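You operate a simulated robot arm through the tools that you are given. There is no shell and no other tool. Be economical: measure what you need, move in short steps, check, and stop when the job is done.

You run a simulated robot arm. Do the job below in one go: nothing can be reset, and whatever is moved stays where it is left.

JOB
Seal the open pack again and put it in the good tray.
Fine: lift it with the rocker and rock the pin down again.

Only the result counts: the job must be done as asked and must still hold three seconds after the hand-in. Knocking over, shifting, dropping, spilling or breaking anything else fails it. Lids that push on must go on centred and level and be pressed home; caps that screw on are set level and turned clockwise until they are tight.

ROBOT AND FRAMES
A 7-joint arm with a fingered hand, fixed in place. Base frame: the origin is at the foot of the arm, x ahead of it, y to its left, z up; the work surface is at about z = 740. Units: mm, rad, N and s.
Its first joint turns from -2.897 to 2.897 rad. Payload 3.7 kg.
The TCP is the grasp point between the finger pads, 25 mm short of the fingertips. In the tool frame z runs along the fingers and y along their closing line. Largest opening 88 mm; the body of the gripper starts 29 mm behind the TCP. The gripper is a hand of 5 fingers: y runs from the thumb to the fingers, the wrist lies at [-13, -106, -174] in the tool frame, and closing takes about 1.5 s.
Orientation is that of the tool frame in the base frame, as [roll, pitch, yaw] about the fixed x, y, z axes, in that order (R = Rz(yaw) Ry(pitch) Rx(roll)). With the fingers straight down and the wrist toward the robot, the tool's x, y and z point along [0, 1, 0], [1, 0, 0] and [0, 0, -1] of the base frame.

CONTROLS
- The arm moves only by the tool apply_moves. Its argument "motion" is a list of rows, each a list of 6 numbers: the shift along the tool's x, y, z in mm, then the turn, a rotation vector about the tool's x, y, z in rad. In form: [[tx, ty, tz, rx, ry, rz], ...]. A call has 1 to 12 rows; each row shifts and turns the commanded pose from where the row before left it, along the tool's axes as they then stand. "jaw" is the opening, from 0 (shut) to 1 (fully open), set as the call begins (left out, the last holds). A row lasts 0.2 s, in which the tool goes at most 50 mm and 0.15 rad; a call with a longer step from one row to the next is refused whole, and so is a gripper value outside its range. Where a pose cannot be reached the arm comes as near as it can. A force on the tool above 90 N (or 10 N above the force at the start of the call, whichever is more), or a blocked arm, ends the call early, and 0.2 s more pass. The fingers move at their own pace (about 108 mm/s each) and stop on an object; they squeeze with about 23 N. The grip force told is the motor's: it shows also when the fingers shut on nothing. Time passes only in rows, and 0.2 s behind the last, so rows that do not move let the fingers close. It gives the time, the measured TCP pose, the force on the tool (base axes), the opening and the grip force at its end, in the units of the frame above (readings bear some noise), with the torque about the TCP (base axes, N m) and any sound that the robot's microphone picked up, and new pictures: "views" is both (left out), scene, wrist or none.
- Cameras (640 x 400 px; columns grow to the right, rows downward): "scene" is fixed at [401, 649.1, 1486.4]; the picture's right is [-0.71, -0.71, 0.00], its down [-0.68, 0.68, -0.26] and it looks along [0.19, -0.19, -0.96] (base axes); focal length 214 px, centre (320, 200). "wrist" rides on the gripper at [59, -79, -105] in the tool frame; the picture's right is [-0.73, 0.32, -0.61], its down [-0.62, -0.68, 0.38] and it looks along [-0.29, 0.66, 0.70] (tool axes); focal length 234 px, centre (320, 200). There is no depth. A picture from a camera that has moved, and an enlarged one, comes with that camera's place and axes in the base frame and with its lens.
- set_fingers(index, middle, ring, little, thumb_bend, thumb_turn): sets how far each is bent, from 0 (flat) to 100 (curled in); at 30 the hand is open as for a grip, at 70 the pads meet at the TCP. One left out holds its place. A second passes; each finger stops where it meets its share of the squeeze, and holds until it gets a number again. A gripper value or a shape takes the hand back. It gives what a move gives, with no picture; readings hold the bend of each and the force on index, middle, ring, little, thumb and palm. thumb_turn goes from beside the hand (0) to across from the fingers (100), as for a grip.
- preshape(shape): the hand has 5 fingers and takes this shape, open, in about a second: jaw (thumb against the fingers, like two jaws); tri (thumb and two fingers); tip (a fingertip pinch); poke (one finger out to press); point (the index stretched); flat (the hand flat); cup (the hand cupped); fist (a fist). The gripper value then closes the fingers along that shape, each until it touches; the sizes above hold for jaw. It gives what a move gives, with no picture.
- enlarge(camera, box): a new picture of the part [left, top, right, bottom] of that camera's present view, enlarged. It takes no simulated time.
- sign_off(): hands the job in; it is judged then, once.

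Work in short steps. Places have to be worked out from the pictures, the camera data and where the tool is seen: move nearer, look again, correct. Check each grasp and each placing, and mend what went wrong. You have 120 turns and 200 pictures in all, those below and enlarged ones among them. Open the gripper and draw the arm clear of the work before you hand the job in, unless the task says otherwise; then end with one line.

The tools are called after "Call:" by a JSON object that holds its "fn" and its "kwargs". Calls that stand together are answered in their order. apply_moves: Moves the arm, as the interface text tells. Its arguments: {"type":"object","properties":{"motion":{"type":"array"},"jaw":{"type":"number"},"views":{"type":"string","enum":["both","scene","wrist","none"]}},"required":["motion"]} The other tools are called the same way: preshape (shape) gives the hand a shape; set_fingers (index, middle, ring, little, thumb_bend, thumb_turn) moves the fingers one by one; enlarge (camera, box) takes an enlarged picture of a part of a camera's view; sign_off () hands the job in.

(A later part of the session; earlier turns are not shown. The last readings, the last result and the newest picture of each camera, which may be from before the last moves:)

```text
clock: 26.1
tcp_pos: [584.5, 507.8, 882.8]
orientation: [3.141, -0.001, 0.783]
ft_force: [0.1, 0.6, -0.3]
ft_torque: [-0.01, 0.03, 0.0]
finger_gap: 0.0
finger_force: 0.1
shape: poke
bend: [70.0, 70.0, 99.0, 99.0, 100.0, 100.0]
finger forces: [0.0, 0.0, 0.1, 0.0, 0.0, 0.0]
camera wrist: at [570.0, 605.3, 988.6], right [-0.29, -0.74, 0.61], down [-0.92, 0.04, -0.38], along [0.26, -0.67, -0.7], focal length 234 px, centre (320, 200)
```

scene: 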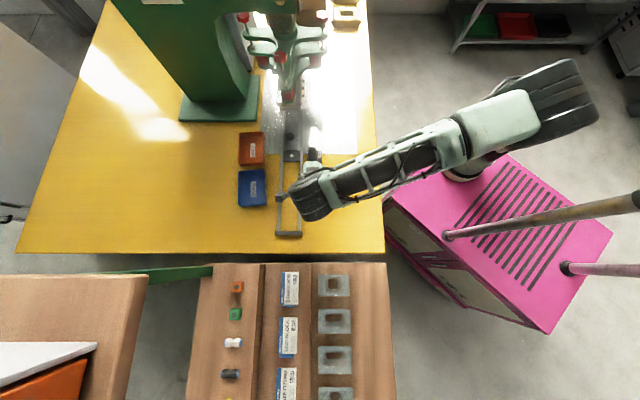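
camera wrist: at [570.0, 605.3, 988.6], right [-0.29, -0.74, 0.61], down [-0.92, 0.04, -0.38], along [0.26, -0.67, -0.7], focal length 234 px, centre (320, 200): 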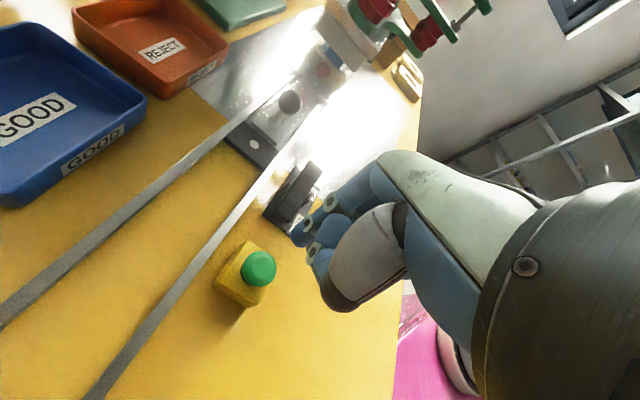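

The head has risen, so the cycle is done. I'll return above the ball handle, now near (779,422), in jaw shape.

Call:
{"fn": "preshape", "kwargs": {"shape": "jaw"}}

Call:
{"fn": "apply_moves", "kwargs": {"motion": [[12.8, 32.9, -1, 0, 0, 0], [12.8, 32.9, -1, 0, 0, 0], [12.8, 32.9, -1, 0, 0, 0], [12.8, 32.9, -1, 0, 0, 0], [12.8, 32.9, -1, 0, 0, 0], [12.8, 32.9, -1, 0, 0, 0], [0, 0, 0, 0, 0, 0]], "jaw": 0.66}}

Call:
{"fn": "enlarge", "kwargs": {"camera": "wrist", "box": [180, 120, 440, 340]}}

```text
clock: 27.0
tcp_pos: [583.8, 508.7, 882.3]
orientation: [3.141, -0.001, 0.785]
ft_force: [0.1, 0.2, -0.4]
ft_torque: [0.0, -0.01, -0.02]
finger_gap: 87.9
finger_force: 0.0
shape: jaw
bend: [30.0, 30.0, 30.0, 30.0, 30.0, 98.0]
finger forces: [0.1, 0.1, 0.0, 0.0, 0.0, 0.0]
```

```text
clock: 28.6
tcp_pos: [777.7, 419.5, 890.6]
orientation: [3.141, 0.0, 0.784]
ft_force: [-0.8, -0.2, -0.2]
ft_torque: [-0.02, 0.01, -0.02]
finger_gap: 58.5
finger_force: 0.0
shape: jaw
bend: [28.0, 38.0, 35.0, 35.0, 61.0, 99.0]
finger forces: [0.1, 0.0, 0.0, 0.0, 0.0, 0.0]
camera wrist: at [763.5, 518.0, 996.6], right [-0.29, -0.74, 0.61], down [-0.92, 0.04, -0.38], along [0.26, -0.67, -0.7], focal length 234 px, centre (320, 200)
```

scene: 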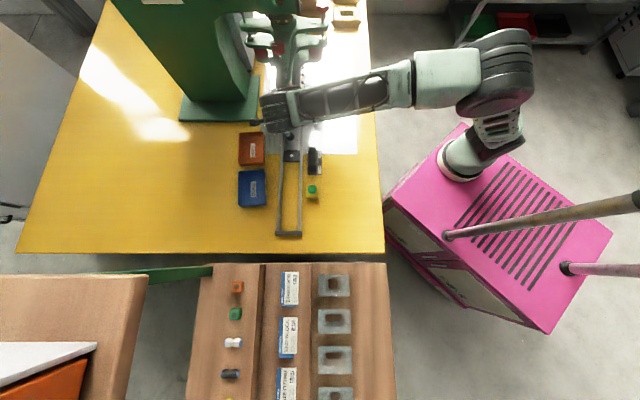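
wrist: 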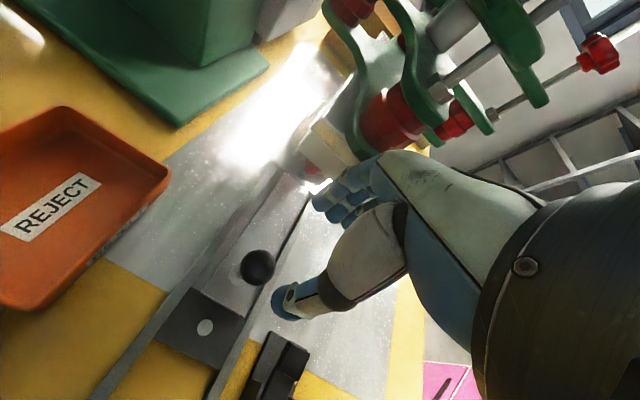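

```text
1.82 times, centred on (310, 230) of wrist
camera zoom: at [763.5, 518.0, 996.6], right [-0.29, -0.74, 0.61], down [-0.92, 0.04, -0.38], along [0.26, -0.67, -0.7], focal length 426 px, centre (338, 146)
```

zoom: 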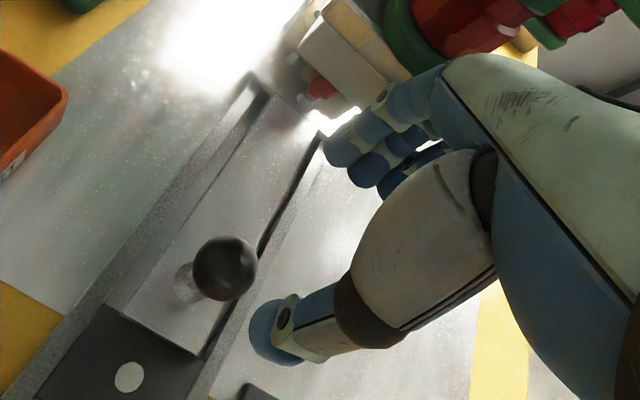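

The ball is at about (778.5,423). I'll correct, descend around it and grip.

Call:
{"fn": "apply_moves", "kwargs": {"motion": [[2.8, -3, 20, 0, 0, 0], [0, 0, 25, 0, 0, 0], [0, 0, 25, 0, 0, 0], [0, 0, 19, 0, 0, 0]], "views": "wrist"}}

Call:
{"fn": "apply_moves", "kwargs": {"motion": [[0, 0, 0, 0, 0, 0], [0, 0, 0, 0, 0, 0], [0, 0, 0, 0, 0, 0], [0, 0, 0, 0, 0, 0], [0, 0, 0, 0, 0, 0], [0, 0, 0, 0, 0, 0]], "jaw": 0, "views": "wrist"}}

```text
clock: 29.6
tcp_pos: [777.0, 424.7, 801.2]
orientation: [3.14, 0.001, 0.783]
ft_force: [0.0, 0.2, 0.0]
ft_torque: [0.01, -0.02, -0.01]
finger_gap: 58.4
finger_force: 0.1
shape: jaw
bend: [28.0, 38.0, 35.0, 35.0, 61.0, 99.0]
finger forces: [0.1, 0.0, 0.1, 0.0, 0.1, 0.1]
camera wrist: at [762.4, 522.3, 906.9], right [-0.29, -0.74, 0.61], down [-0.92, 0.04, -0.38], along [0.26, -0.67, -0.7], focal length 234 px, centre (320, 200)
```

wrist: 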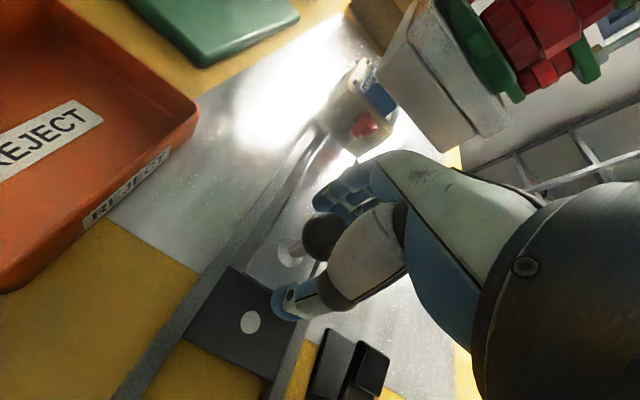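

```text
clock: 31.0
tcp_pos: [776.2, 426.7, 801.2]
orientation: [3.141, 0.002, 0.786]
ft_force: [-5.2, 2.9, -16.4]
ft_torque: [-0.1, -0.04, 0.01]
finger_gap: 13.2
finger_force: 22.8
shape: jaw
bend: [73.0, 71.0, 70.0, 70.0, 76.0, 100.0]
finger forces: [11.3, 4.4, 0.1, 0.0, 23.7, 0.1]
camera wrist: at [762.0, 523.1, 905.9], right [-0.28, -0.74, 0.61], down [-0.92, 0.04, -0.38], along [0.26, -0.67, -0.7], focal length 234 px, centre (320, 200)
```

wrist: 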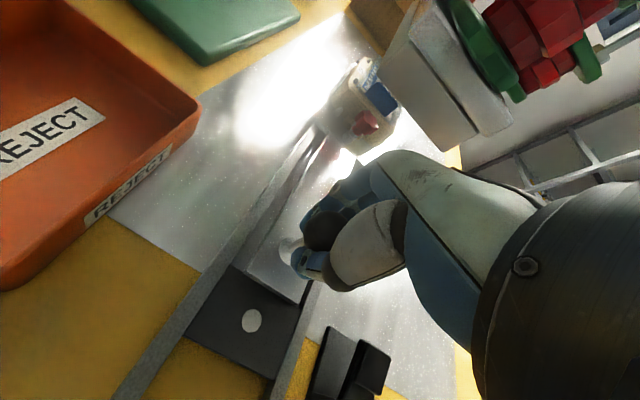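

Gripped as before. I'll pull the slide straight back.

Call:
{"fn": "apply_moves", "kwargs": {"motion": [[0, -10, 0, 0, 0, 0], [0, -15, 0, 0, 0, 0], [0, -18, 0, 0, 0, 0], [0, -18, 0, 0, 0, 0], [0, -18, 0, 0, 0, 0], [0, -18, 0, 0, 0, 0], [0, -18, 0, 0, 0, 0], [0, -18, 0, 0, 0, 0]], "views": "wrist"}}

```text
clock: 32.8
tcp_pos: [682.8, 520.2, 799.5]
orientation: [-3.139, 0.003, 0.785]
ft_force: [-8.4, -6.5, -17.4]
ft_torque: [-0.22, 0.08, -0.07]
finger_gap: 12.8
finger_force: 23.1
shape: jaw
bend: [73.0, 71.0, 70.0, 70.0, 76.0, 100.0]
finger forces: [11.7, 10.3, 0.1, 0.1, 22.4, 0.0]
camera wrist: at [668.3, 617.6, 906.2], right [-0.28, -0.74, 0.61], down [-0.92, 0.04, -0.38], along [0.26, -0.67, -0.7], focal length 234 px, centre (320, 200)
```

wrist: 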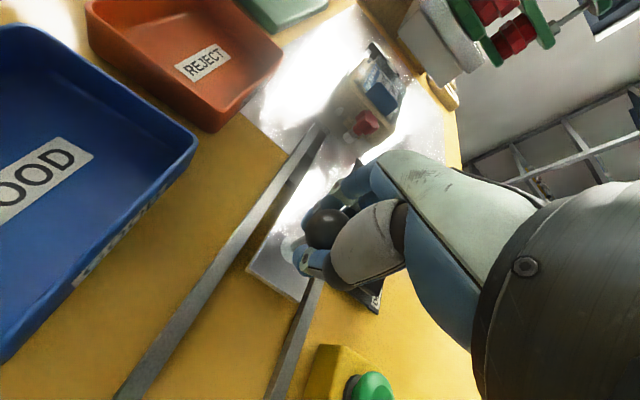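

Call:
{"fn": "apply_moves", "kwargs": {"motion": [[-0.8, -16, 0, 0, 0, 0], [0, -18, 0, 0, 0, 0], [0, -18, 0, 0, 0, 0], [0, -18, 0, 0, 0, 0], [0, -18, 0, 0, 0, 0], [0, -18, 0, 0, 0, 0], [0, -18, 0, 0, 0, 0], [0, -14, 0, 0, 0, 0], [0, -10, 0, 0, 0, 0]], "views": "wrist"}}

```text
clock: 34.8
tcp_pos: [577.6, 623.5, 799.9]
orientation: [-3.141, 0.002, 0.786]
ft_force: [-3.2, -4.4, -25.9]
ft_torque: [-0.11, 0.08, -0.07]
finger_gap: 12.4
finger_force: 22.7
shape: jaw
bend: [73.0, 71.0, 70.0, 70.0, 76.0, 100.0]
finger forces: [14.3, 8.0, 0.1, 0.0, 23.0, 0.1]
camera wrist: at [564.0, 721.5, 906.6], right [-0.28, -0.74, 0.61], down [-0.92, 0.04, -0.38], along [0.26, -0.67, -0.7], focal length 234 px, centre (320, 200)
```

wrist: 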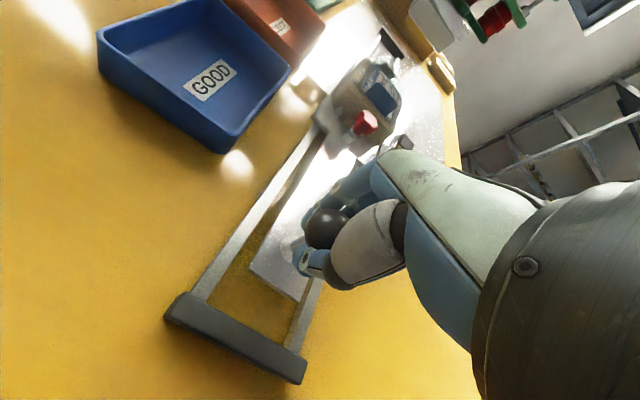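

Nearly home; I'll pull gently to the front stop.

Call:
{"fn": "apply_moves", "kwargs": {"motion": [[0, -7, 0, 0, 0, 0], [0, -6, 0, 0, 0, 0], [0, -5, 0, 0, 0, 0], [0, -4, 0, 0, 0, 0]], "views": "wrist"}}

```text
clock: 35.8
tcp_pos: [562.9, 638.9, 801.7]
orientation: [3.142, 0.0, 0.784]
ft_force: [-6.6, -5.5, -22.2]
ft_torque: [-0.16, 0.08, -0.03]
finger_gap: 12.4
finger_force: 22.9
shape: jaw
bend: [73.0, 71.0, 70.0, 70.0, 76.0, 100.0]
finger forces: [13.1, 9.8, 0.0, 0.0, 22.6, 0.0]
camera wrist: at [549.0, 736.8, 906.5], right [-0.28, -0.74, 0.61], down [-0.92, 0.04, -0.38], along [0.26, -0.67, -0.7], focal length 234 px, centre (320, 200)
```

wrist: 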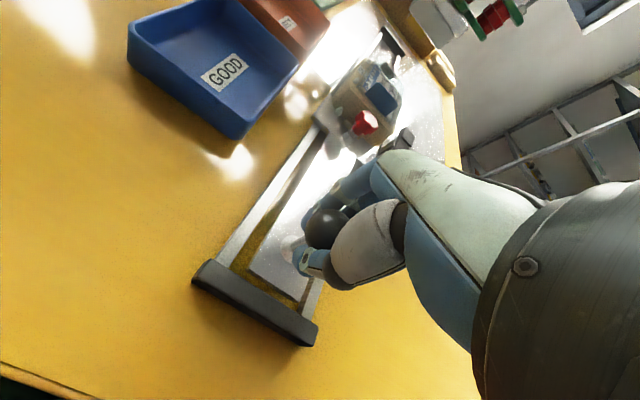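

Call:
{"fn": "apply_moves", "kwargs": {"motion": [[0, -4, 0, 0, 0, 0], [0, -4, 0, 0, 0, 0], [0, 0, 0, 0, 0, 0]], "views": "wrist"}}

```text
clock: 36.6
tcp_pos: [560.2, 642.4, 800.6]
orientation: [3.139, 0.0, 0.781]
ft_force: [8.0, -20.8, -19.4]
ft_torque: [-0.29, 0.01, -0.12]
finger_gap: 13.0
finger_force: 23.3
shape: jaw
bend: [73.0, 64.0, 70.0, 70.0, 77.0, 100.0]
finger forces: [19.4, 12.0, 0.0, 0.1, 17.7, 0.0]
camera wrist: at [545.9, 740.8, 906.3], right [-0.29, -0.74, 0.61], down [-0.92, 0.04, -0.38], along [0.26, -0.67, -0.69], focal length 234 px, centre (320, 200)
```

wrist: 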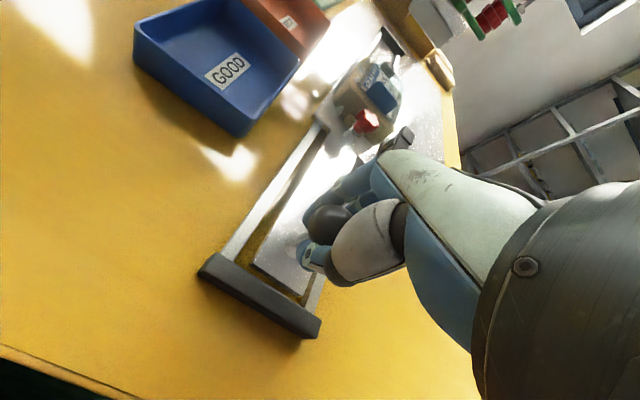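

It is against the front stop (force reversed). I'll release, rise, shape to poke and move near the rocker's UP end (about (686,404)).

Call:
{"fn": "apply_moves", "kwargs": {"motion": [[0, 2, 0, 0, 0, 0], [0, 0, 0, 0, 0, 0], [0, 0, 0, 0, 0, 0], [0, 0, 0, 0, 0, 0], [0, 0, -20, 0, 0, 0], [0, 0, -30, 0, 0, 0], [0, 0, -40, 0, 0, 0]], "jaw": 0.66, "views": "none"}}

Call:
{"fn": "preshape", "kwargs": {"shape": "poke"}}

Call:
{"fn": "apply_moves", "kwargs": {"motion": [[-16, 36, 0, 0, 0, 0], [-16, 36, 0, 0, 0, 0], [-16, 36, 0, 0, 0, 0], [-16, 36, 0, 0, 0, 0], [-16, 36, 0, 0, 0, 0]]}}

Call:
{"fn": "enlarge", "kwargs": {"camera": "wrist", "box": [180, 100, 440, 320]}}

```text
clock: 38.2
tcp_pos: [561.0, 642.5, 891.0]
orientation: [3.141, 0.001, 0.784]
ft_force: [-0.2, -0.2, -0.6]
ft_torque: [-0.01, 0.02, 0.02]
finger_gap: 57.8
finger_force: 0.0
shape: jaw
bend: [28.0, 38.0, 35.0, 36.0, 61.0, 100.0]
finger forces: [0.0, 0.0, 0.0, 0.0, 0.0, 0.1]
```

```text
clock: 39.1
tcp_pos: [559.0, 642.3, 891.6]
orientation: [3.142, 0.0, 0.783]
ft_force: [-0.3, -0.5, 1.3]
ft_torque: [0.04, 0.02, -0.01]
finger_gap: 0.1
finger_force: 0.1
shape: poke
bend: [70.0, 70.0, 99.0, 99.0, 100.0, 100.0]
finger forces: [0.0, 0.0, 0.0, 0.0, 0.1, 0.0]
```

```text
clock: 40.3
tcp_pos: [627.6, 458.4, 889.9]
orientation: [3.14, 0.0, 0.785]
ft_force: [0.5, 0.2, 0.0]
ft_torque: [0.0, 0.02, 0.04]
finger_gap: 0.0
finger_force: 0.0
shape: poke
bend: [70.0, 70.0, 99.0, 99.0, 100.0, 100.0]
finger forces: [0.0, 0.0, 0.1, 0.1, 0.1, 0.0]
camera wrist: at [613.9, 555.1, 995.7], right [-0.28, -0.74, 0.61], down [-0.92, 0.04, -0.38], along [0.26, -0.67, -0.7], focal length 234 px, centre (320, 200)
```

scene: 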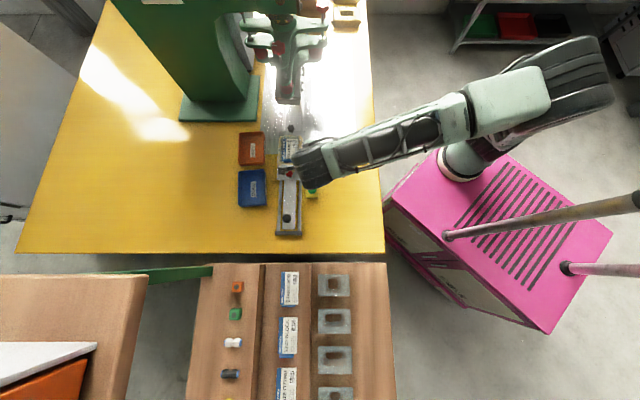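
wrist: 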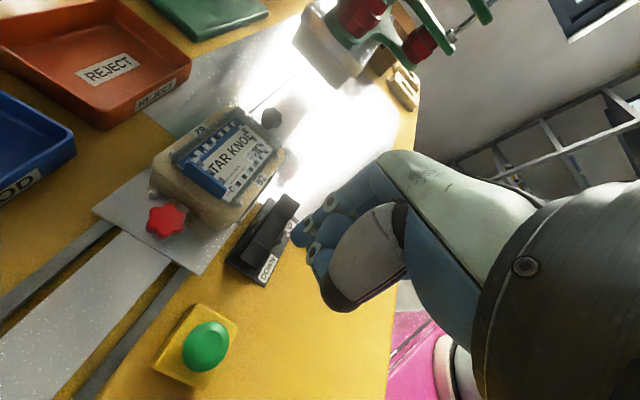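

```text
1.82 times, centred on (310, 210) of wrist
camera zoom: at [613.9, 555.1, 995.7], right [-0.28, -0.74, 0.61], down [-0.92, 0.04, -0.38], along [0.26, -0.67, -0.7], focal length 426 px, centre (338, 182)
```

zoom: 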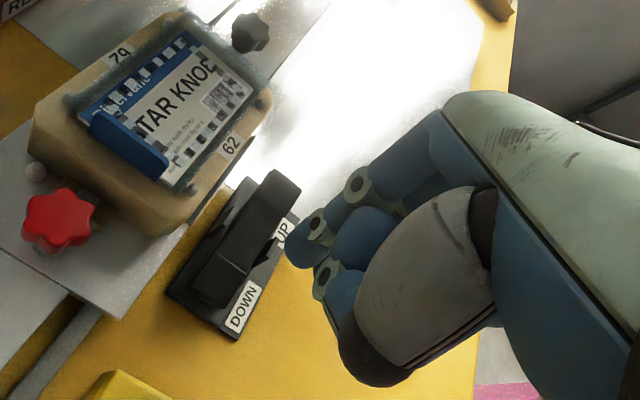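

The seal marks are now printed round the card. The rocker's raised UP end is at about (690,408,787). I'll position over it and check before pressing.

Call:
{"fn": "apply_moves", "kwargs": {"motion": [[2, 27, 0, 0, 0, 0], [2, 27, 0, 0, 0, 0], [1, 25, 0, 0, 0, 0], [0, 0, 25, 0, 0, 0], [0, 0, 25, 0, 0, 0]]}}

Call:
{"fn": "enlarge", "kwargs": {"camera": "wrist", "box": [180, 120, 440, 340]}}

```text
clock: 41.5
tcp_pos: [688.2, 406.8, 841.3]
orientation: [-3.141, -0.002, 0.783]
ft_force: [0.6, -0.5, -0.3]
ft_torque: [0.0, 0.02, -0.02]
finger_gap: 0.0
finger_force: 0.1
shape: poke
bend: [70.0, 70.0, 99.0, 99.0, 100.0, 100.0]
finger forces: [0.0, 0.0, 0.0, 0.0, 0.1, 0.0]
camera wrist: at [673.7, 502.8, 947.4], right [-0.29, -0.74, 0.61], down [-0.92, 0.04, -0.38], along [0.26, -0.67, -0.7], focal length 234 px, centre (320, 200)
```

scene: 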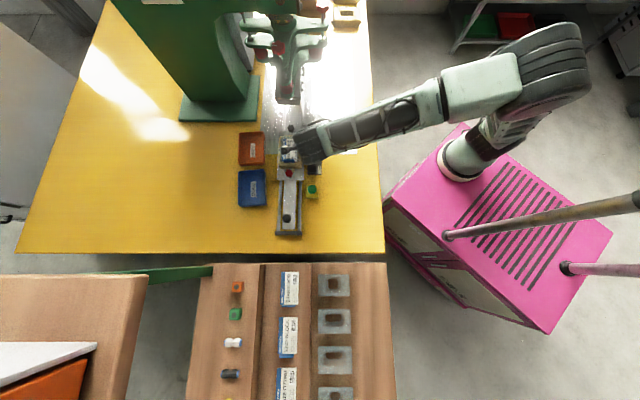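
wrist: 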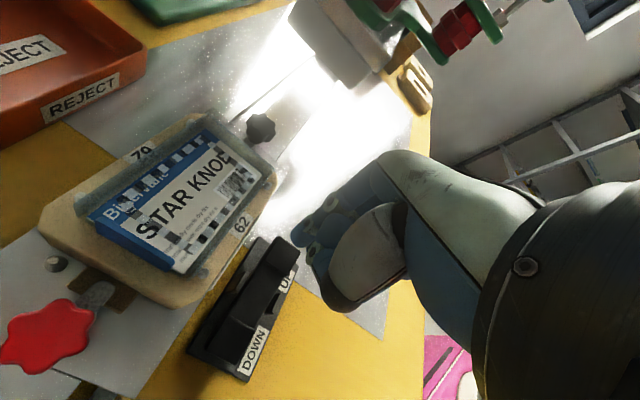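

```text
1.82 times, centred on (310, 230) of wrist
camera zoom: at [673.7, 502.8, 947.4], right [-0.29, -0.74, 0.61], down [-0.92, 0.04, -0.38], along [0.26, -0.67, -0.7], focal length 426 px, centre (338, 146)
```

zoom: 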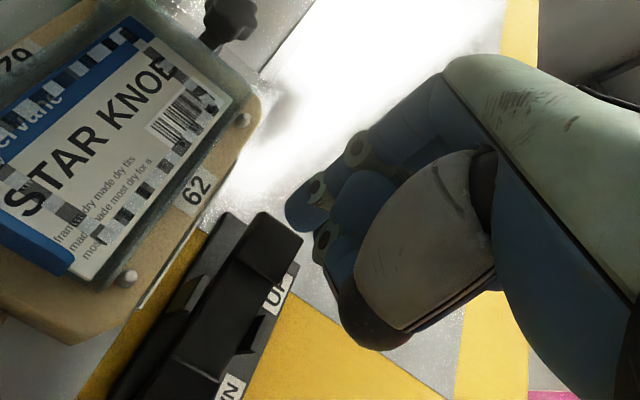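

Aligned with the UP pad. I'll press down slowly.

Call:
{"fn": "apply_moves", "kwargs": {"motion": [[0, 1, 14, 0, 0, 0], [0, 0, 10, 0, 0, 0], [0, 0, 5, 0, 0, 0], [0, 0, 4, 0, 0, 0], [0, 0, 4, 0, 0, 0]], "views": "wrist"}}

```text
clock: 42.7
tcp_pos: [690.0, 406.9, 803.3]
orientation: [3.141, -0.001, 0.783]
ft_force: [0.5, 0.4, 2.4]
ft_torque: [-0.01, -0.02, -0.01]
finger_gap: 0.1
finger_force: 0.1
shape: poke
bend: [70.0, 70.0, 99.0, 99.0, 100.0, 100.0]
finger forces: [2.4, 0.0, 0.0, 0.0, 0.0, 0.0]
camera wrist: at [674.9, 503.8, 909.5], right [-0.29, -0.74, 0.61], down [-0.92, 0.04, -0.38], along [0.26, -0.67, -0.7], focal length 234 px, centre (320, 200)
```

wrist: 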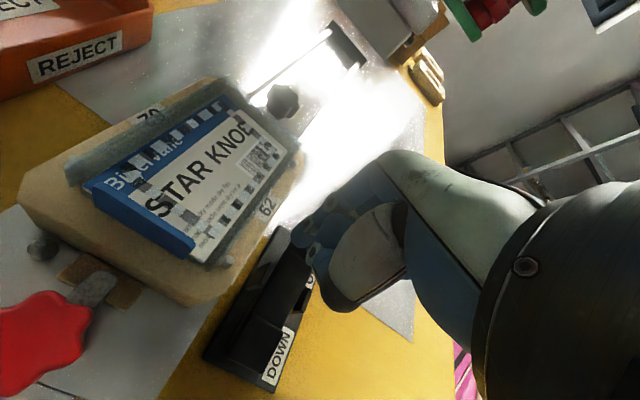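

Contact has begun; I'll keep pressing.

Call:
{"fn": "apply_moves", "kwargs": {"motion": [[0, 0, 3, 0, 0, 0], [0, 0, 3, 0, 0, 0], [0, 0, 3, 0, 0, 0]], "views": "wrist"}}

```text
clock: 43.5
tcp_pos: [688.0, 405.6, 795.1]
orientation: [3.14, 0.0, 0.783]
ft_force: [0.3, 0.0, 0.9]
ft_torque: [-0.02, -0.02, -0.01]
finger_gap: 0.0
finger_force: 0.1
shape: poke
bend: [70.0, 70.0, 99.0, 99.0, 100.0, 100.0]
finger forces: [0.0, 0.0, 0.0, 0.0, 0.0, 0.0]
camera wrist: at [675.1, 503.4, 899.5], right [-0.29, -0.74, 0.61], down [-0.92, 0.04, -0.38], along [0.26, -0.67, -0.7], focal length 234 px, centre (320, 200)
```

wrist: 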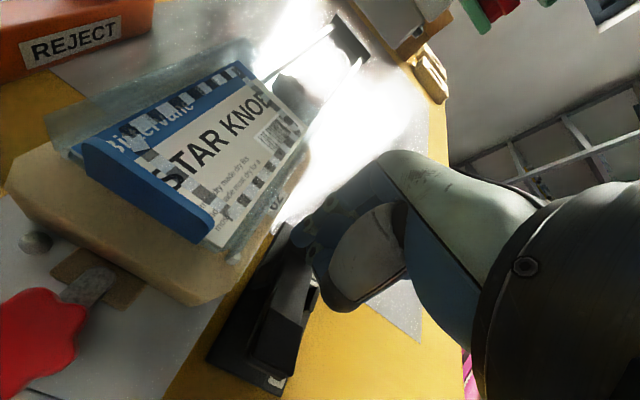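

The rocker flipped over to UP and the pack has risen. I'll raise the hand and look.

Call:
{"fn": "apply_moves", "kwargs": {"motion": [[-5, 0, -20, 0, 0, 0], [-10, -10, -40, 0, 0, 0], [0, -10, -40, 0, 0, 0]]}}

Call:
{"fn": "enlarge", "kwargs": {"camera": "wrist", "box": [120, 90, 380, 310]}}

Call:
{"fn": "enlarge", "kwargs": {"camera": "scene", "box": [230, 110, 340, 215]}}

```text
clock: 44.3
tcp_pos: [663.7, 410.5, 893.8]
orientation: [-3.14, 0.001, 0.783]
ft_force: [-0.3, 1.0, 0.0]
ft_torque: [-0.02, 0.01, -0.01]
finger_gap: 0.0
finger_force: 0.0
shape: poke
bend: [70.0, 70.0, 99.0, 99.0, 100.0, 100.0]
finger forces: [0.0, 0.0, 0.0, 0.0, 0.1, 0.1]
camera wrist: at [650.5, 507.6, 999.5], right [-0.29, -0.74, 0.61], down [-0.92, 0.04, -0.38], along [0.26, -0.67, -0.7], focal length 234 px, centre (320, 200)
```

scene: 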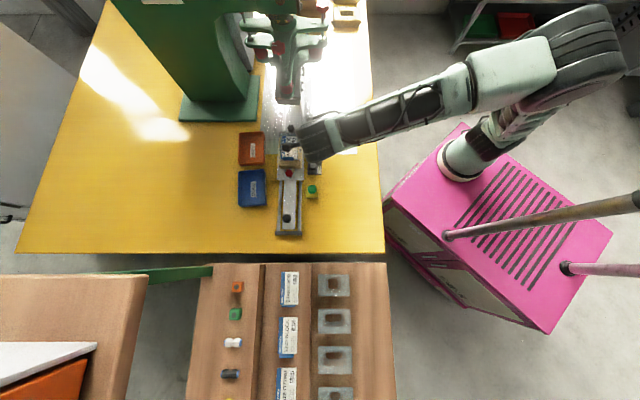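
wrist: 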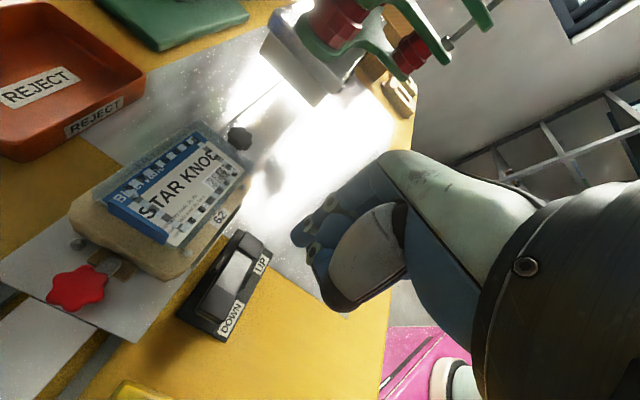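

```text
1.82 times, centred on (250, 200) of wrist
camera zoom: at [650.5, 507.6, 999.5], right [-0.29, -0.74, 0.61], down [-0.92, 0.04, -0.38], along [0.26, -0.67, -0.7], focal length 426 px, centre (447, 200)
```

zoom: 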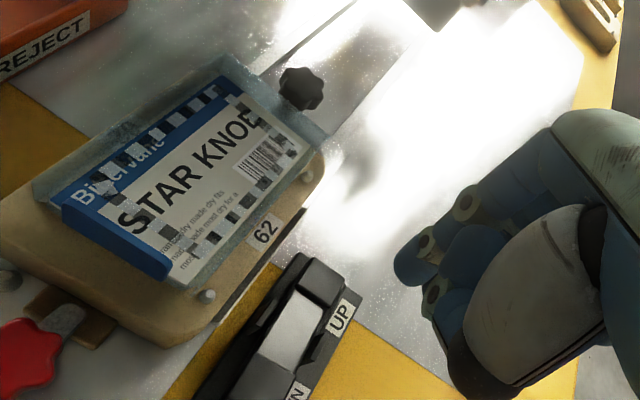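

```text
3.81 times, centred on (285, 162) of scene
camera zoom: at [401.0, 649.1, 1486.4], right [-0.71, -0.71, 0.0], down [-0.68, 0.68, -0.26], along [0.19, -0.19, -0.96], focal length 817 px, centre (453, 343)
```

zoom: 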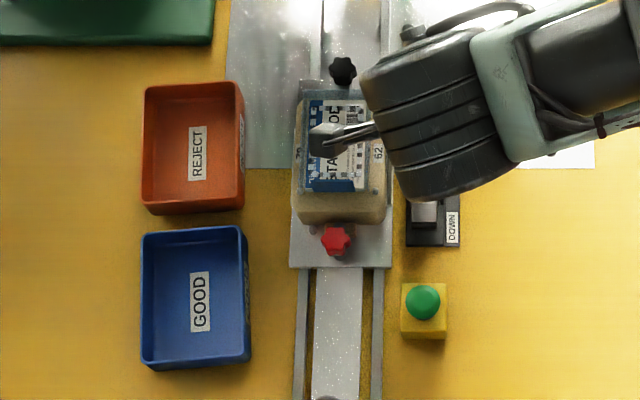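

The pack stands raised on the pin. I'll set jaw shape and turn the hand so it closes across the slide (wrist toward the robot), stopping where the camera can see the pack.

Call:
{"fn": "preshape", "kwargs": {"shape": "jaw"}}

Call:
{"fn": "apply_moves", "kwargs": {"motion": [[-27.6, 36, 0, 0, 0, 0], [0, 0, -4, 0, 0, -0.1428], [0, 0, -4, 0, 0, -0.1428], [0, 0, -4, 0, 0, -0.1428], [0, 0, -4, 0, 0, -0.1428], [0, 0, -4, 0, 0, -0.1428], [0, 0, -4, 0, 0, -0.1428], [0, 0, -4, 0, 0, -0.1428], [0, 0, -4, 0, 0, -0.1428], [0, 0, -4, 0, 0, -0.1428], [0, 0, 0, 0, 0, -0.1428], [0, 0, 0, 0, 0, -0.1428]]}}

Call:
{"fn": "enlarge", "kwargs": {"camera": "wrist", "box": [140, 100, 400, 320]}}

Call:
{"fn": "enlarge", "kwargs": {"camera": "scene", "box": [230, 110, 340, 215]}}

```text
clock: 45.2
tcp_pos: [665.2, 410.2, 892.6]
orientation: [-3.141, 0.0, 0.782]
ft_force: [0.4, -0.9, 0.5]
ft_torque: [-0.01, 0.0, 0.0]
finger_gap: 88.1
finger_force: 0.2
shape: jaw
bend: [30.0, 30.0, 30.0, 30.0, 30.0, 98.0]
finger forces: [0.0, 0.1, 0.0, 0.1, 0.1, 0.0]
```

```text
clock: 47.8
tcp_pos: [671.1, 365.7, 931.6]
orientation: [3.141, 0.0, 2.356]
ft_force: [-0.6, -0.8, -0.7]
ft_torque: [-0.02, -0.01, -0.03]
finger_gap: 87.8
finger_force: 0.0
shape: jaw
bend: [30.0, 30.0, 30.0, 30.0, 30.0, 98.0]
finger forces: [0.0, 0.1, 0.0, 0.1, 0.0, 0.1]
camera wrist: at [573.1, 350.1, 1036.9], right [0.74, -0.29, 0.61], down [-0.04, -0.92, -0.38], along [0.67, 0.26, -0.7], focal length 234 px, centre (320, 200)
```

scene: 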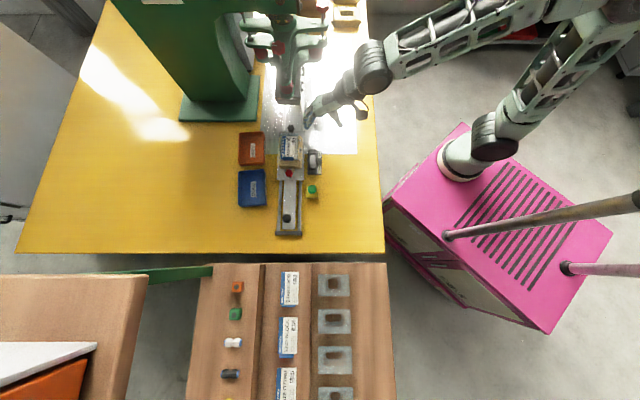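
wrist: 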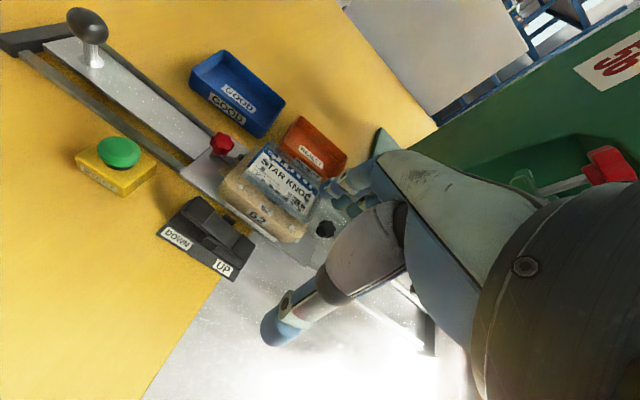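

```text
1.82 times, centred on (270, 210) of wrist
camera zoom: at [573.1, 350.1, 1036.9], right [0.74, -0.29, 0.61], down [-0.04, -0.92, -0.38], along [0.67, 0.26, -0.7], focal length 426 px, centre (411, 182)
```

zoom: 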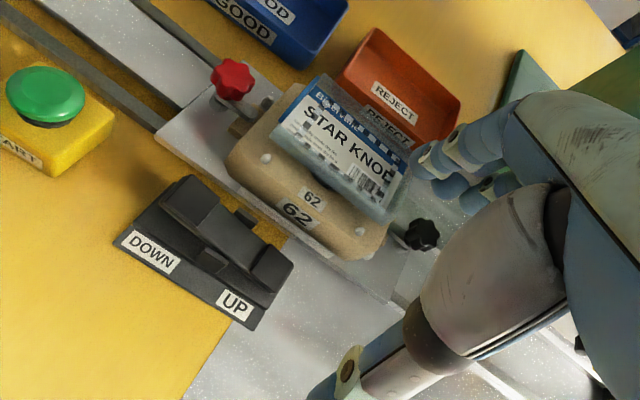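

```text
3.81 times, centred on (285, 162) of scene
camera zoom: at [401.0, 649.1, 1486.4], right [-0.71, -0.71, 0.0], down [-0.68, 0.68, -0.26], along [0.19, -0.19, -0.96], focal length 817 px, centre (453, 343)
```

zoom: 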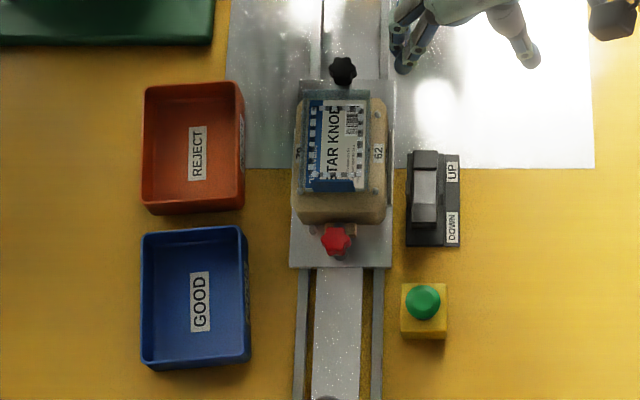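

Triangulating gives the lifted pack centre at about (746,457,814), nest top about 797, pack about 63 mm across. I'll move over it with the hand fully open and stop at z 870 to check.

Call:
{"fn": "apply_moves", "kwargs": {"motion": [[3.9, 39, 0, 0, 0, 0], [3.8, 39, 0, 0, 0, 0], [3.8, 39, 10, 0, 0, 0], [0, 0, 25, 0, 0, 0], [0, 0, 25, 0, 0, 0]], "jaw": 1.0}}

Call:
{"fn": "enlarge", "kwargs": {"camera": "wrist", "box": [180, 120, 440, 340]}}

Call:
{"fn": "enlarge", "kwargs": {"camera": "scene", "box": [230, 110, 340, 215]}}

```text
clock: 49.0
tcp_pos: [745.3, 456.6, 872.3]
orientation: [-3.141, 0.001, 2.357]
ft_force: [-0.4, -0.7, 1.4]
ft_torque: [0.0, 0.01, 0.02]
finger_gap: 88.0
finger_force: 0.0
shape: jaw
bend: [30.0, 30.0, 30.0, 30.0, 30.0, 98.0]
finger forces: [0.1, 0.1, 0.1, 0.0, 0.0, 0.0]
camera wrist: at [648.1, 442.4, 977.9], right [0.74, -0.29, 0.61], down [-0.04, -0.92, -0.38], along [0.67, 0.26, -0.7], focal length 234 px, centre (320, 200)
```

scene: 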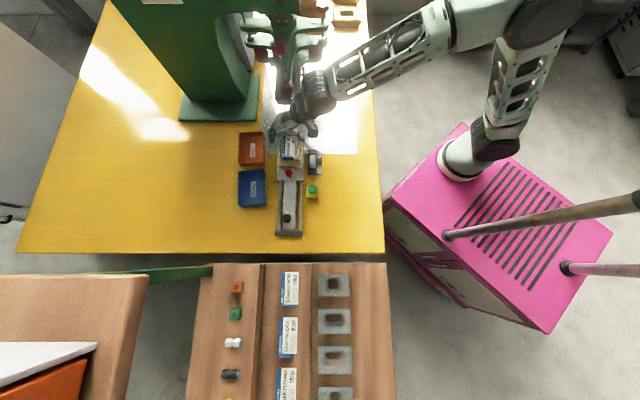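
wrist: 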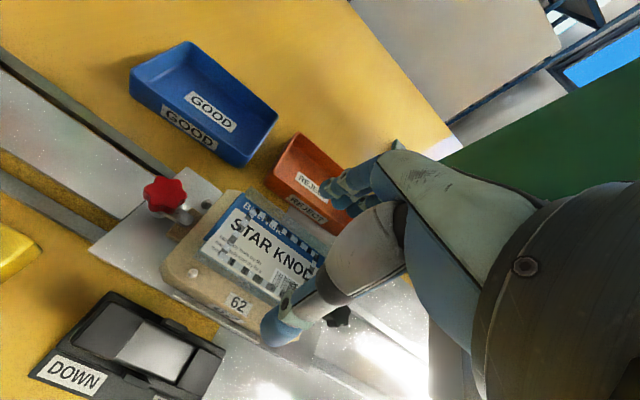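

```text
1.82 times, centred on (310, 230) of wrist
camera zoom: at [648.1, 442.4, 977.9], right [0.74, -0.29, 0.61], down [-0.04, -0.92, -0.38], along [0.67, 0.26, -0.7], focal length 426 px, centre (338, 146)
```

zoom: 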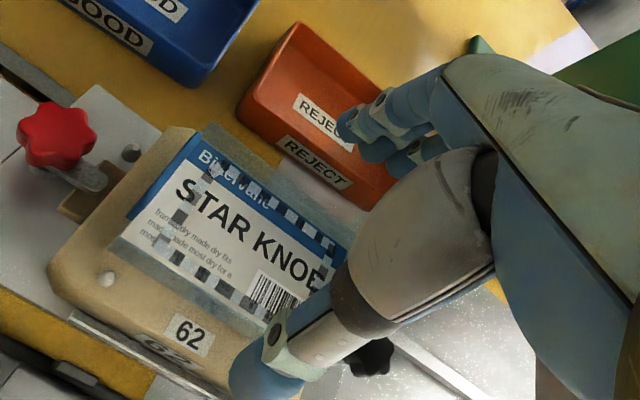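

```text
3.81 times, centred on (285, 162) of scene
camera zoom: at [401.0, 649.1, 1486.4], right [-0.71, -0.71, 0.0], down [-0.68, 0.68, -0.26], along [0.19, -0.19, -0.96], focal length 817 px, centre (453, 343)
```

zoom: 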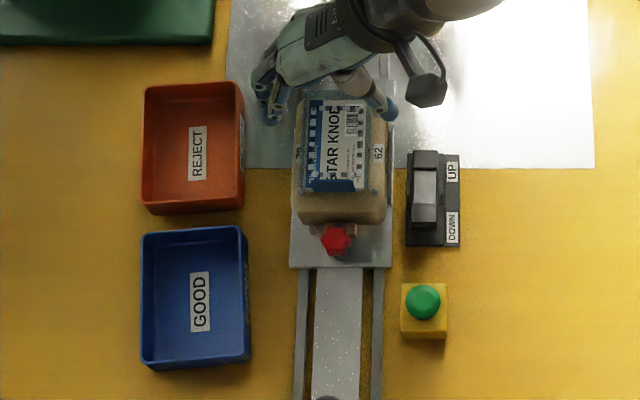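

Measured along the slide, the pack centre sits about 9 mm more toward the handle than the TCP; sideways it is fine. I'll shift and lower to just above grasp height.

Call:
{"fn": "apply_moves", "kwargs": {"motion": [[9, -0.6, 10, 0, 0, 0], [0, 0, 20, 0, 0, 0], [0, 0, 10, 0, 0, 0]]}}

Call:
{"fn": "enlarge", "kwargs": {"camera": "wrist", "box": [180, 140, 440, 360]}}

Call:
{"fn": "enlarge", "kwargs": {"camera": "scene", "box": [250, 110, 330, 190]}}

```text
clock: 49.8
tcp_pos: [737.3, 461.7, 832.3]
orientation: [-3.14, 0.001, 2.354]
ft_force: [-1.0, -0.9, 0.1]
ft_torque: [-0.01, 0.02, 0.04]
finger_gap: 87.8
finger_force: 0.0
shape: jaw
bend: [30.0, 30.0, 30.0, 30.0, 30.0, 98.0]
finger forces: [0.1, 0.1, 0.1, 0.0, 0.1, 0.0]
camera wrist: at [640.0, 447.7, 937.5], right [0.74, -0.29, 0.61], down [-0.04, -0.92, -0.38], along [0.67, 0.26, -0.7], focal length 234 px, centre (320, 200)
```

scene: 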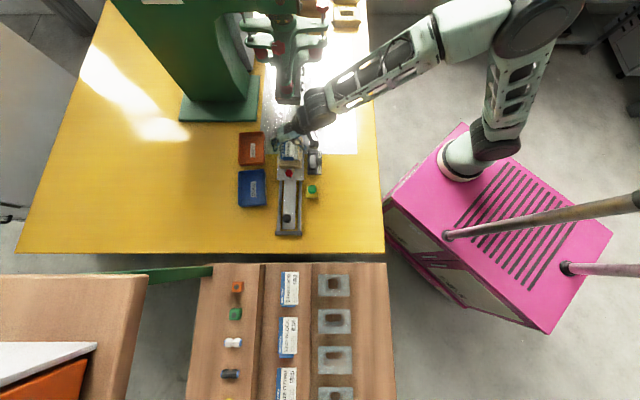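
wrist: 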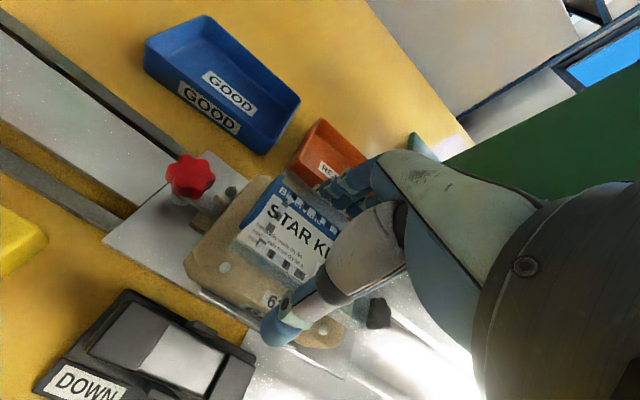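

```text
1.82 times, centred on (310, 250) of wrist
camera zoom: at [640.0, 447.7, 937.5], right [0.74, -0.29, 0.61], down [-0.04, -0.92, -0.38], along [0.67, 0.26, -0.7], focal length 426 px, centre (338, 109)
```

zoom: 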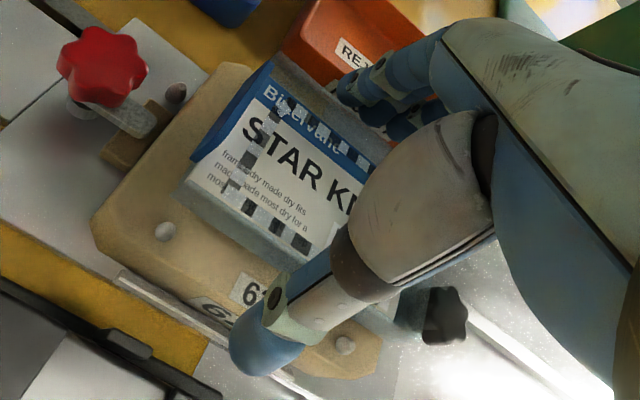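

```text
5.00 times, centred on (290, 150) of scene
camera zoom: at [401.0, 649.1, 1486.4], right [-0.71, -0.71, 0.0], down [-0.68, 0.68, -0.26], along [0.19, -0.19, -0.96], focal length 1072 px, centre (470, 450)
```

zoom: 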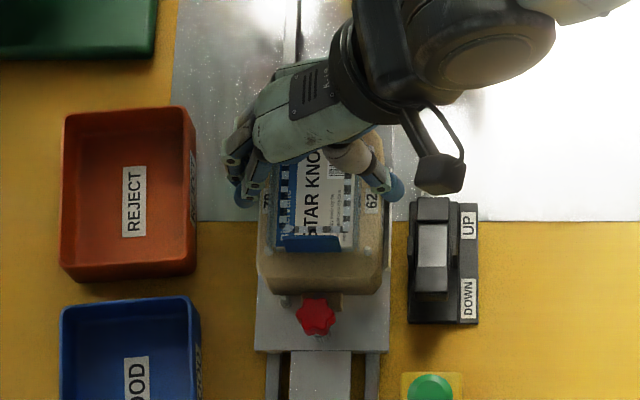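

The thumb and fingers straddle the pack, centred. I'll lower 7 mm and close gently.

Call:
{"fn": "apply_moves", "kwargs": {"motion": [[0, 0, 4, 0, 0, 0], [0, 0, 3, 0, 0, 0], [0, 0, 0, 0, 0, 0]], "views": "none"}}

Call:
{"fn": "apply_moves", "kwargs": {"motion": [[0, 0, 0, 0, 0, 0], [0, 0, 0, 0, 0, 0], [0, 0, 0, 0, 0, 0], [0, 0, 0, 0, 0, 0], [0, 0, 0, 0, 0, 0], [0, 0, 0, 0, 0, 0]], "jaw": 0.5}}

Call:
{"fn": "enlarge", "kwargs": {"camera": "wrist", "box": [180, 140, 440, 360]}}

Call:
{"fn": "enlarge", "kwargs": {"camera": "scene", "box": [250, 110, 330, 190]}}

```text
clock: 50.6
tcp_pos: [738.8, 460.3, 824.9]
orientation: [3.14, 0.0, 2.356]
ft_force: [0.4, 0.0, 0.7]
ft_torque: [-0.05, 0.0, 0.0]
finger_gap: 87.9
finger_force: 0.0
shape: jaw
bend: [30.0, 30.0, 30.0, 30.0, 30.0, 98.0]
finger forces: [0.0, 0.1, 0.0, 0.1, 0.0, 0.0]
```

```text
clock: 52.0
tcp_pos: [739.0, 461.2, 824.6]
orientation: [3.141, 0.001, 2.356]
ft_force: [-0.8, -0.6, -1.0]
ft_torque: [0.0, -0.03, 0.03]
finger_gap: 47.2
finger_force: 22.9
shape: jaw
bend: [75.0, 48.0, 40.0, 41.0, 64.0, 99.0]
finger forces: [13.2, 5.1, 2.7, 1.7, 24.0, 0.0]
camera wrist: at [640.8, 447.0, 930.4], right [0.74, -0.29, 0.61], down [-0.04, -0.92, -0.38], along [0.67, 0.26, -0.7], focal length 234 px, centre (320, 200)
```

scene: 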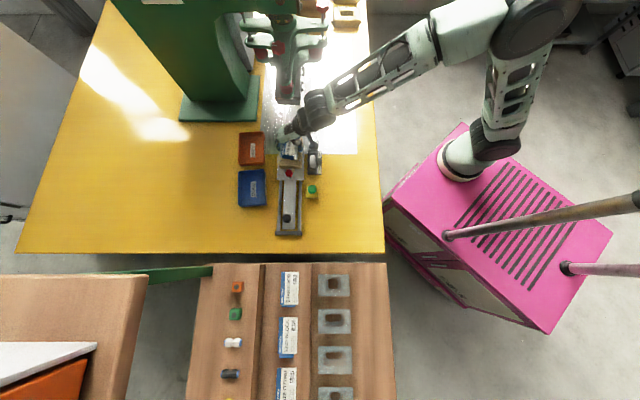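
wrist: 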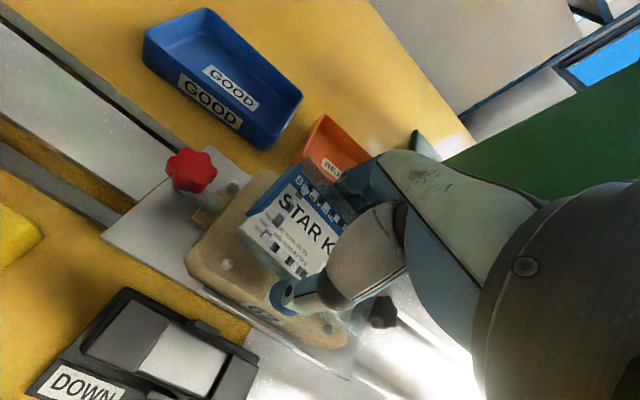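

```text
1.82 times, centred on (310, 250) of wrist
camera zoom: at [640.8, 447.0, 930.4], right [0.74, -0.29, 0.61], down [-0.04, -0.92, -0.38], along [0.67, 0.26, -0.7], focal length 426 px, centre (338, 109)
```

zoom: 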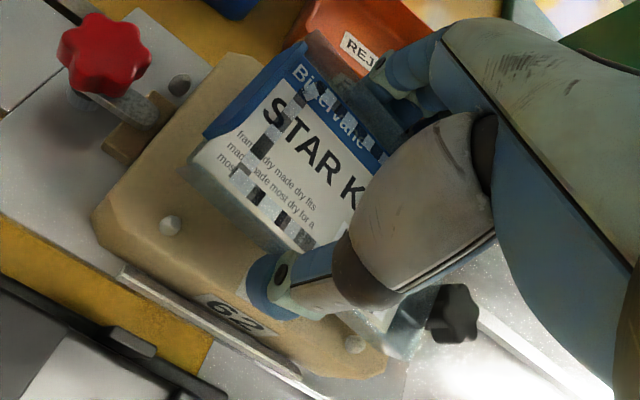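

```text
5.00 times, centred on (290, 150) of scene
camera zoom: at [401.0, 649.1, 1486.4], right [-0.71, -0.71, 0.0], down [-0.68, 0.68, -0.26], along [0.19, -0.19, -0.96], focal length 1072 px, centre (470, 450)
```

zoom: 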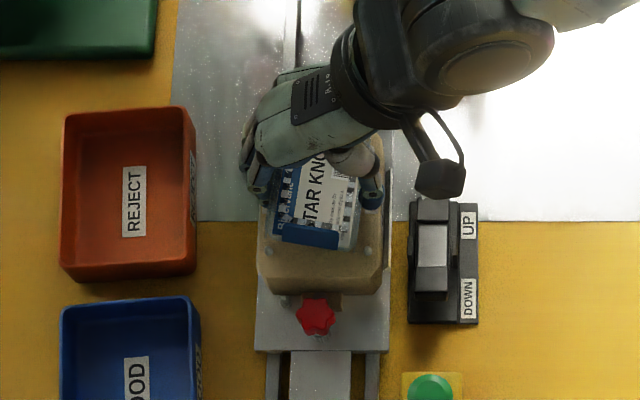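

All the fingers and the thumb have contact, though the pack yawed a few degrees. I'll lift gently and check that it comes along.

Call:
{"fn": "apply_moves", "kwargs": {"motion": [[0, 0, -4, 0, 0, 0], [0, 0, -6, 0, 0, 0], [0, 0, -8, 0, 0, 0], [0, 0, -8, 0, 0, 0]]}}

Call:
{"fn": "enlarge", "kwargs": {"camera": "wrist", "box": [180, 140, 440, 360]}}

Call:
{"fn": "enlarge", "kwargs": {"camera": "scene", "box": [250, 110, 330, 190]}}

```text
clock: 53.0
tcp_pos: [738.2, 461.4, 851.1]
orientation: [-3.141, 0.0, 2.354]
ft_force: [0.5, -0.1, 0.1]
ft_torque: [0.03, 0.03, 0.02]
finger_gap: 47.3
finger_force: 23.0
shape: jaw
bend: [75.0, 48.0, 40.0, 41.0, 64.0, 99.0]
finger forces: [13.2, 5.0, 2.7, 1.8, 24.0, 0.0]
camera wrist: at [640.4, 446.8, 956.3], right [0.74, -0.29, 0.61], down [-0.04, -0.92, -0.38], along [0.67, 0.26, -0.7], focal length 234 px, centre (320, 200)
```

scene: 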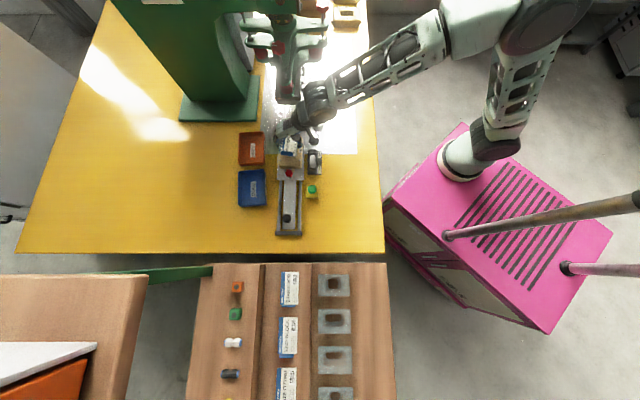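
wrist: 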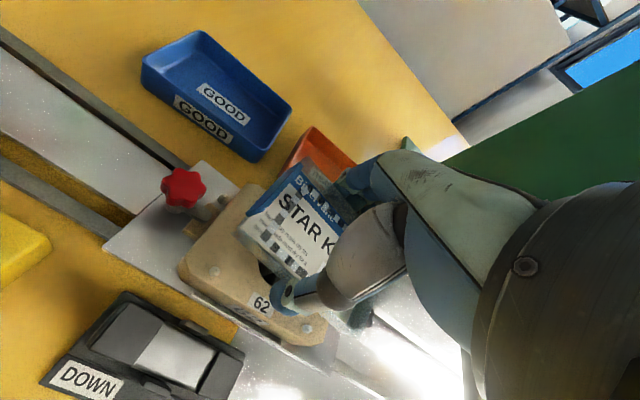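

```text
1.82 times, centred on (310, 250) of wrist
camera zoom: at [640.4, 446.8, 956.3], right [0.74, -0.29, 0.61], down [-0.04, -0.92, -0.38], along [0.67, 0.26, -0.7], focal length 426 px, centre (338, 109)
```

zoom: 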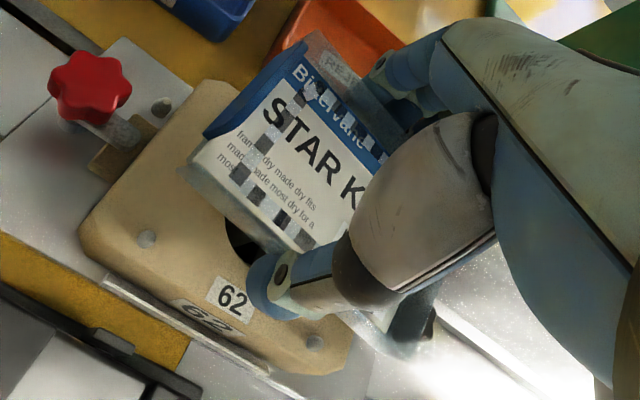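

```text
5.00 times, centred on (290, 150) of scene
camera zoom: at [401.0, 649.1, 1486.4], right [-0.71, -0.71, 0.0], down [-0.68, 0.68, -0.26], along [0.19, -0.19, -0.96], focal length 1072 px, centre (470, 450)
```

zoom: 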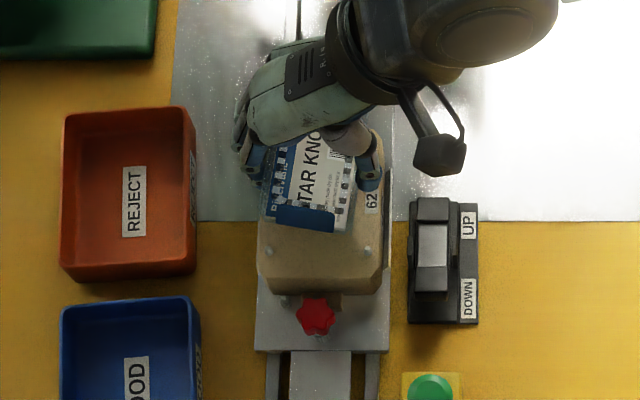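

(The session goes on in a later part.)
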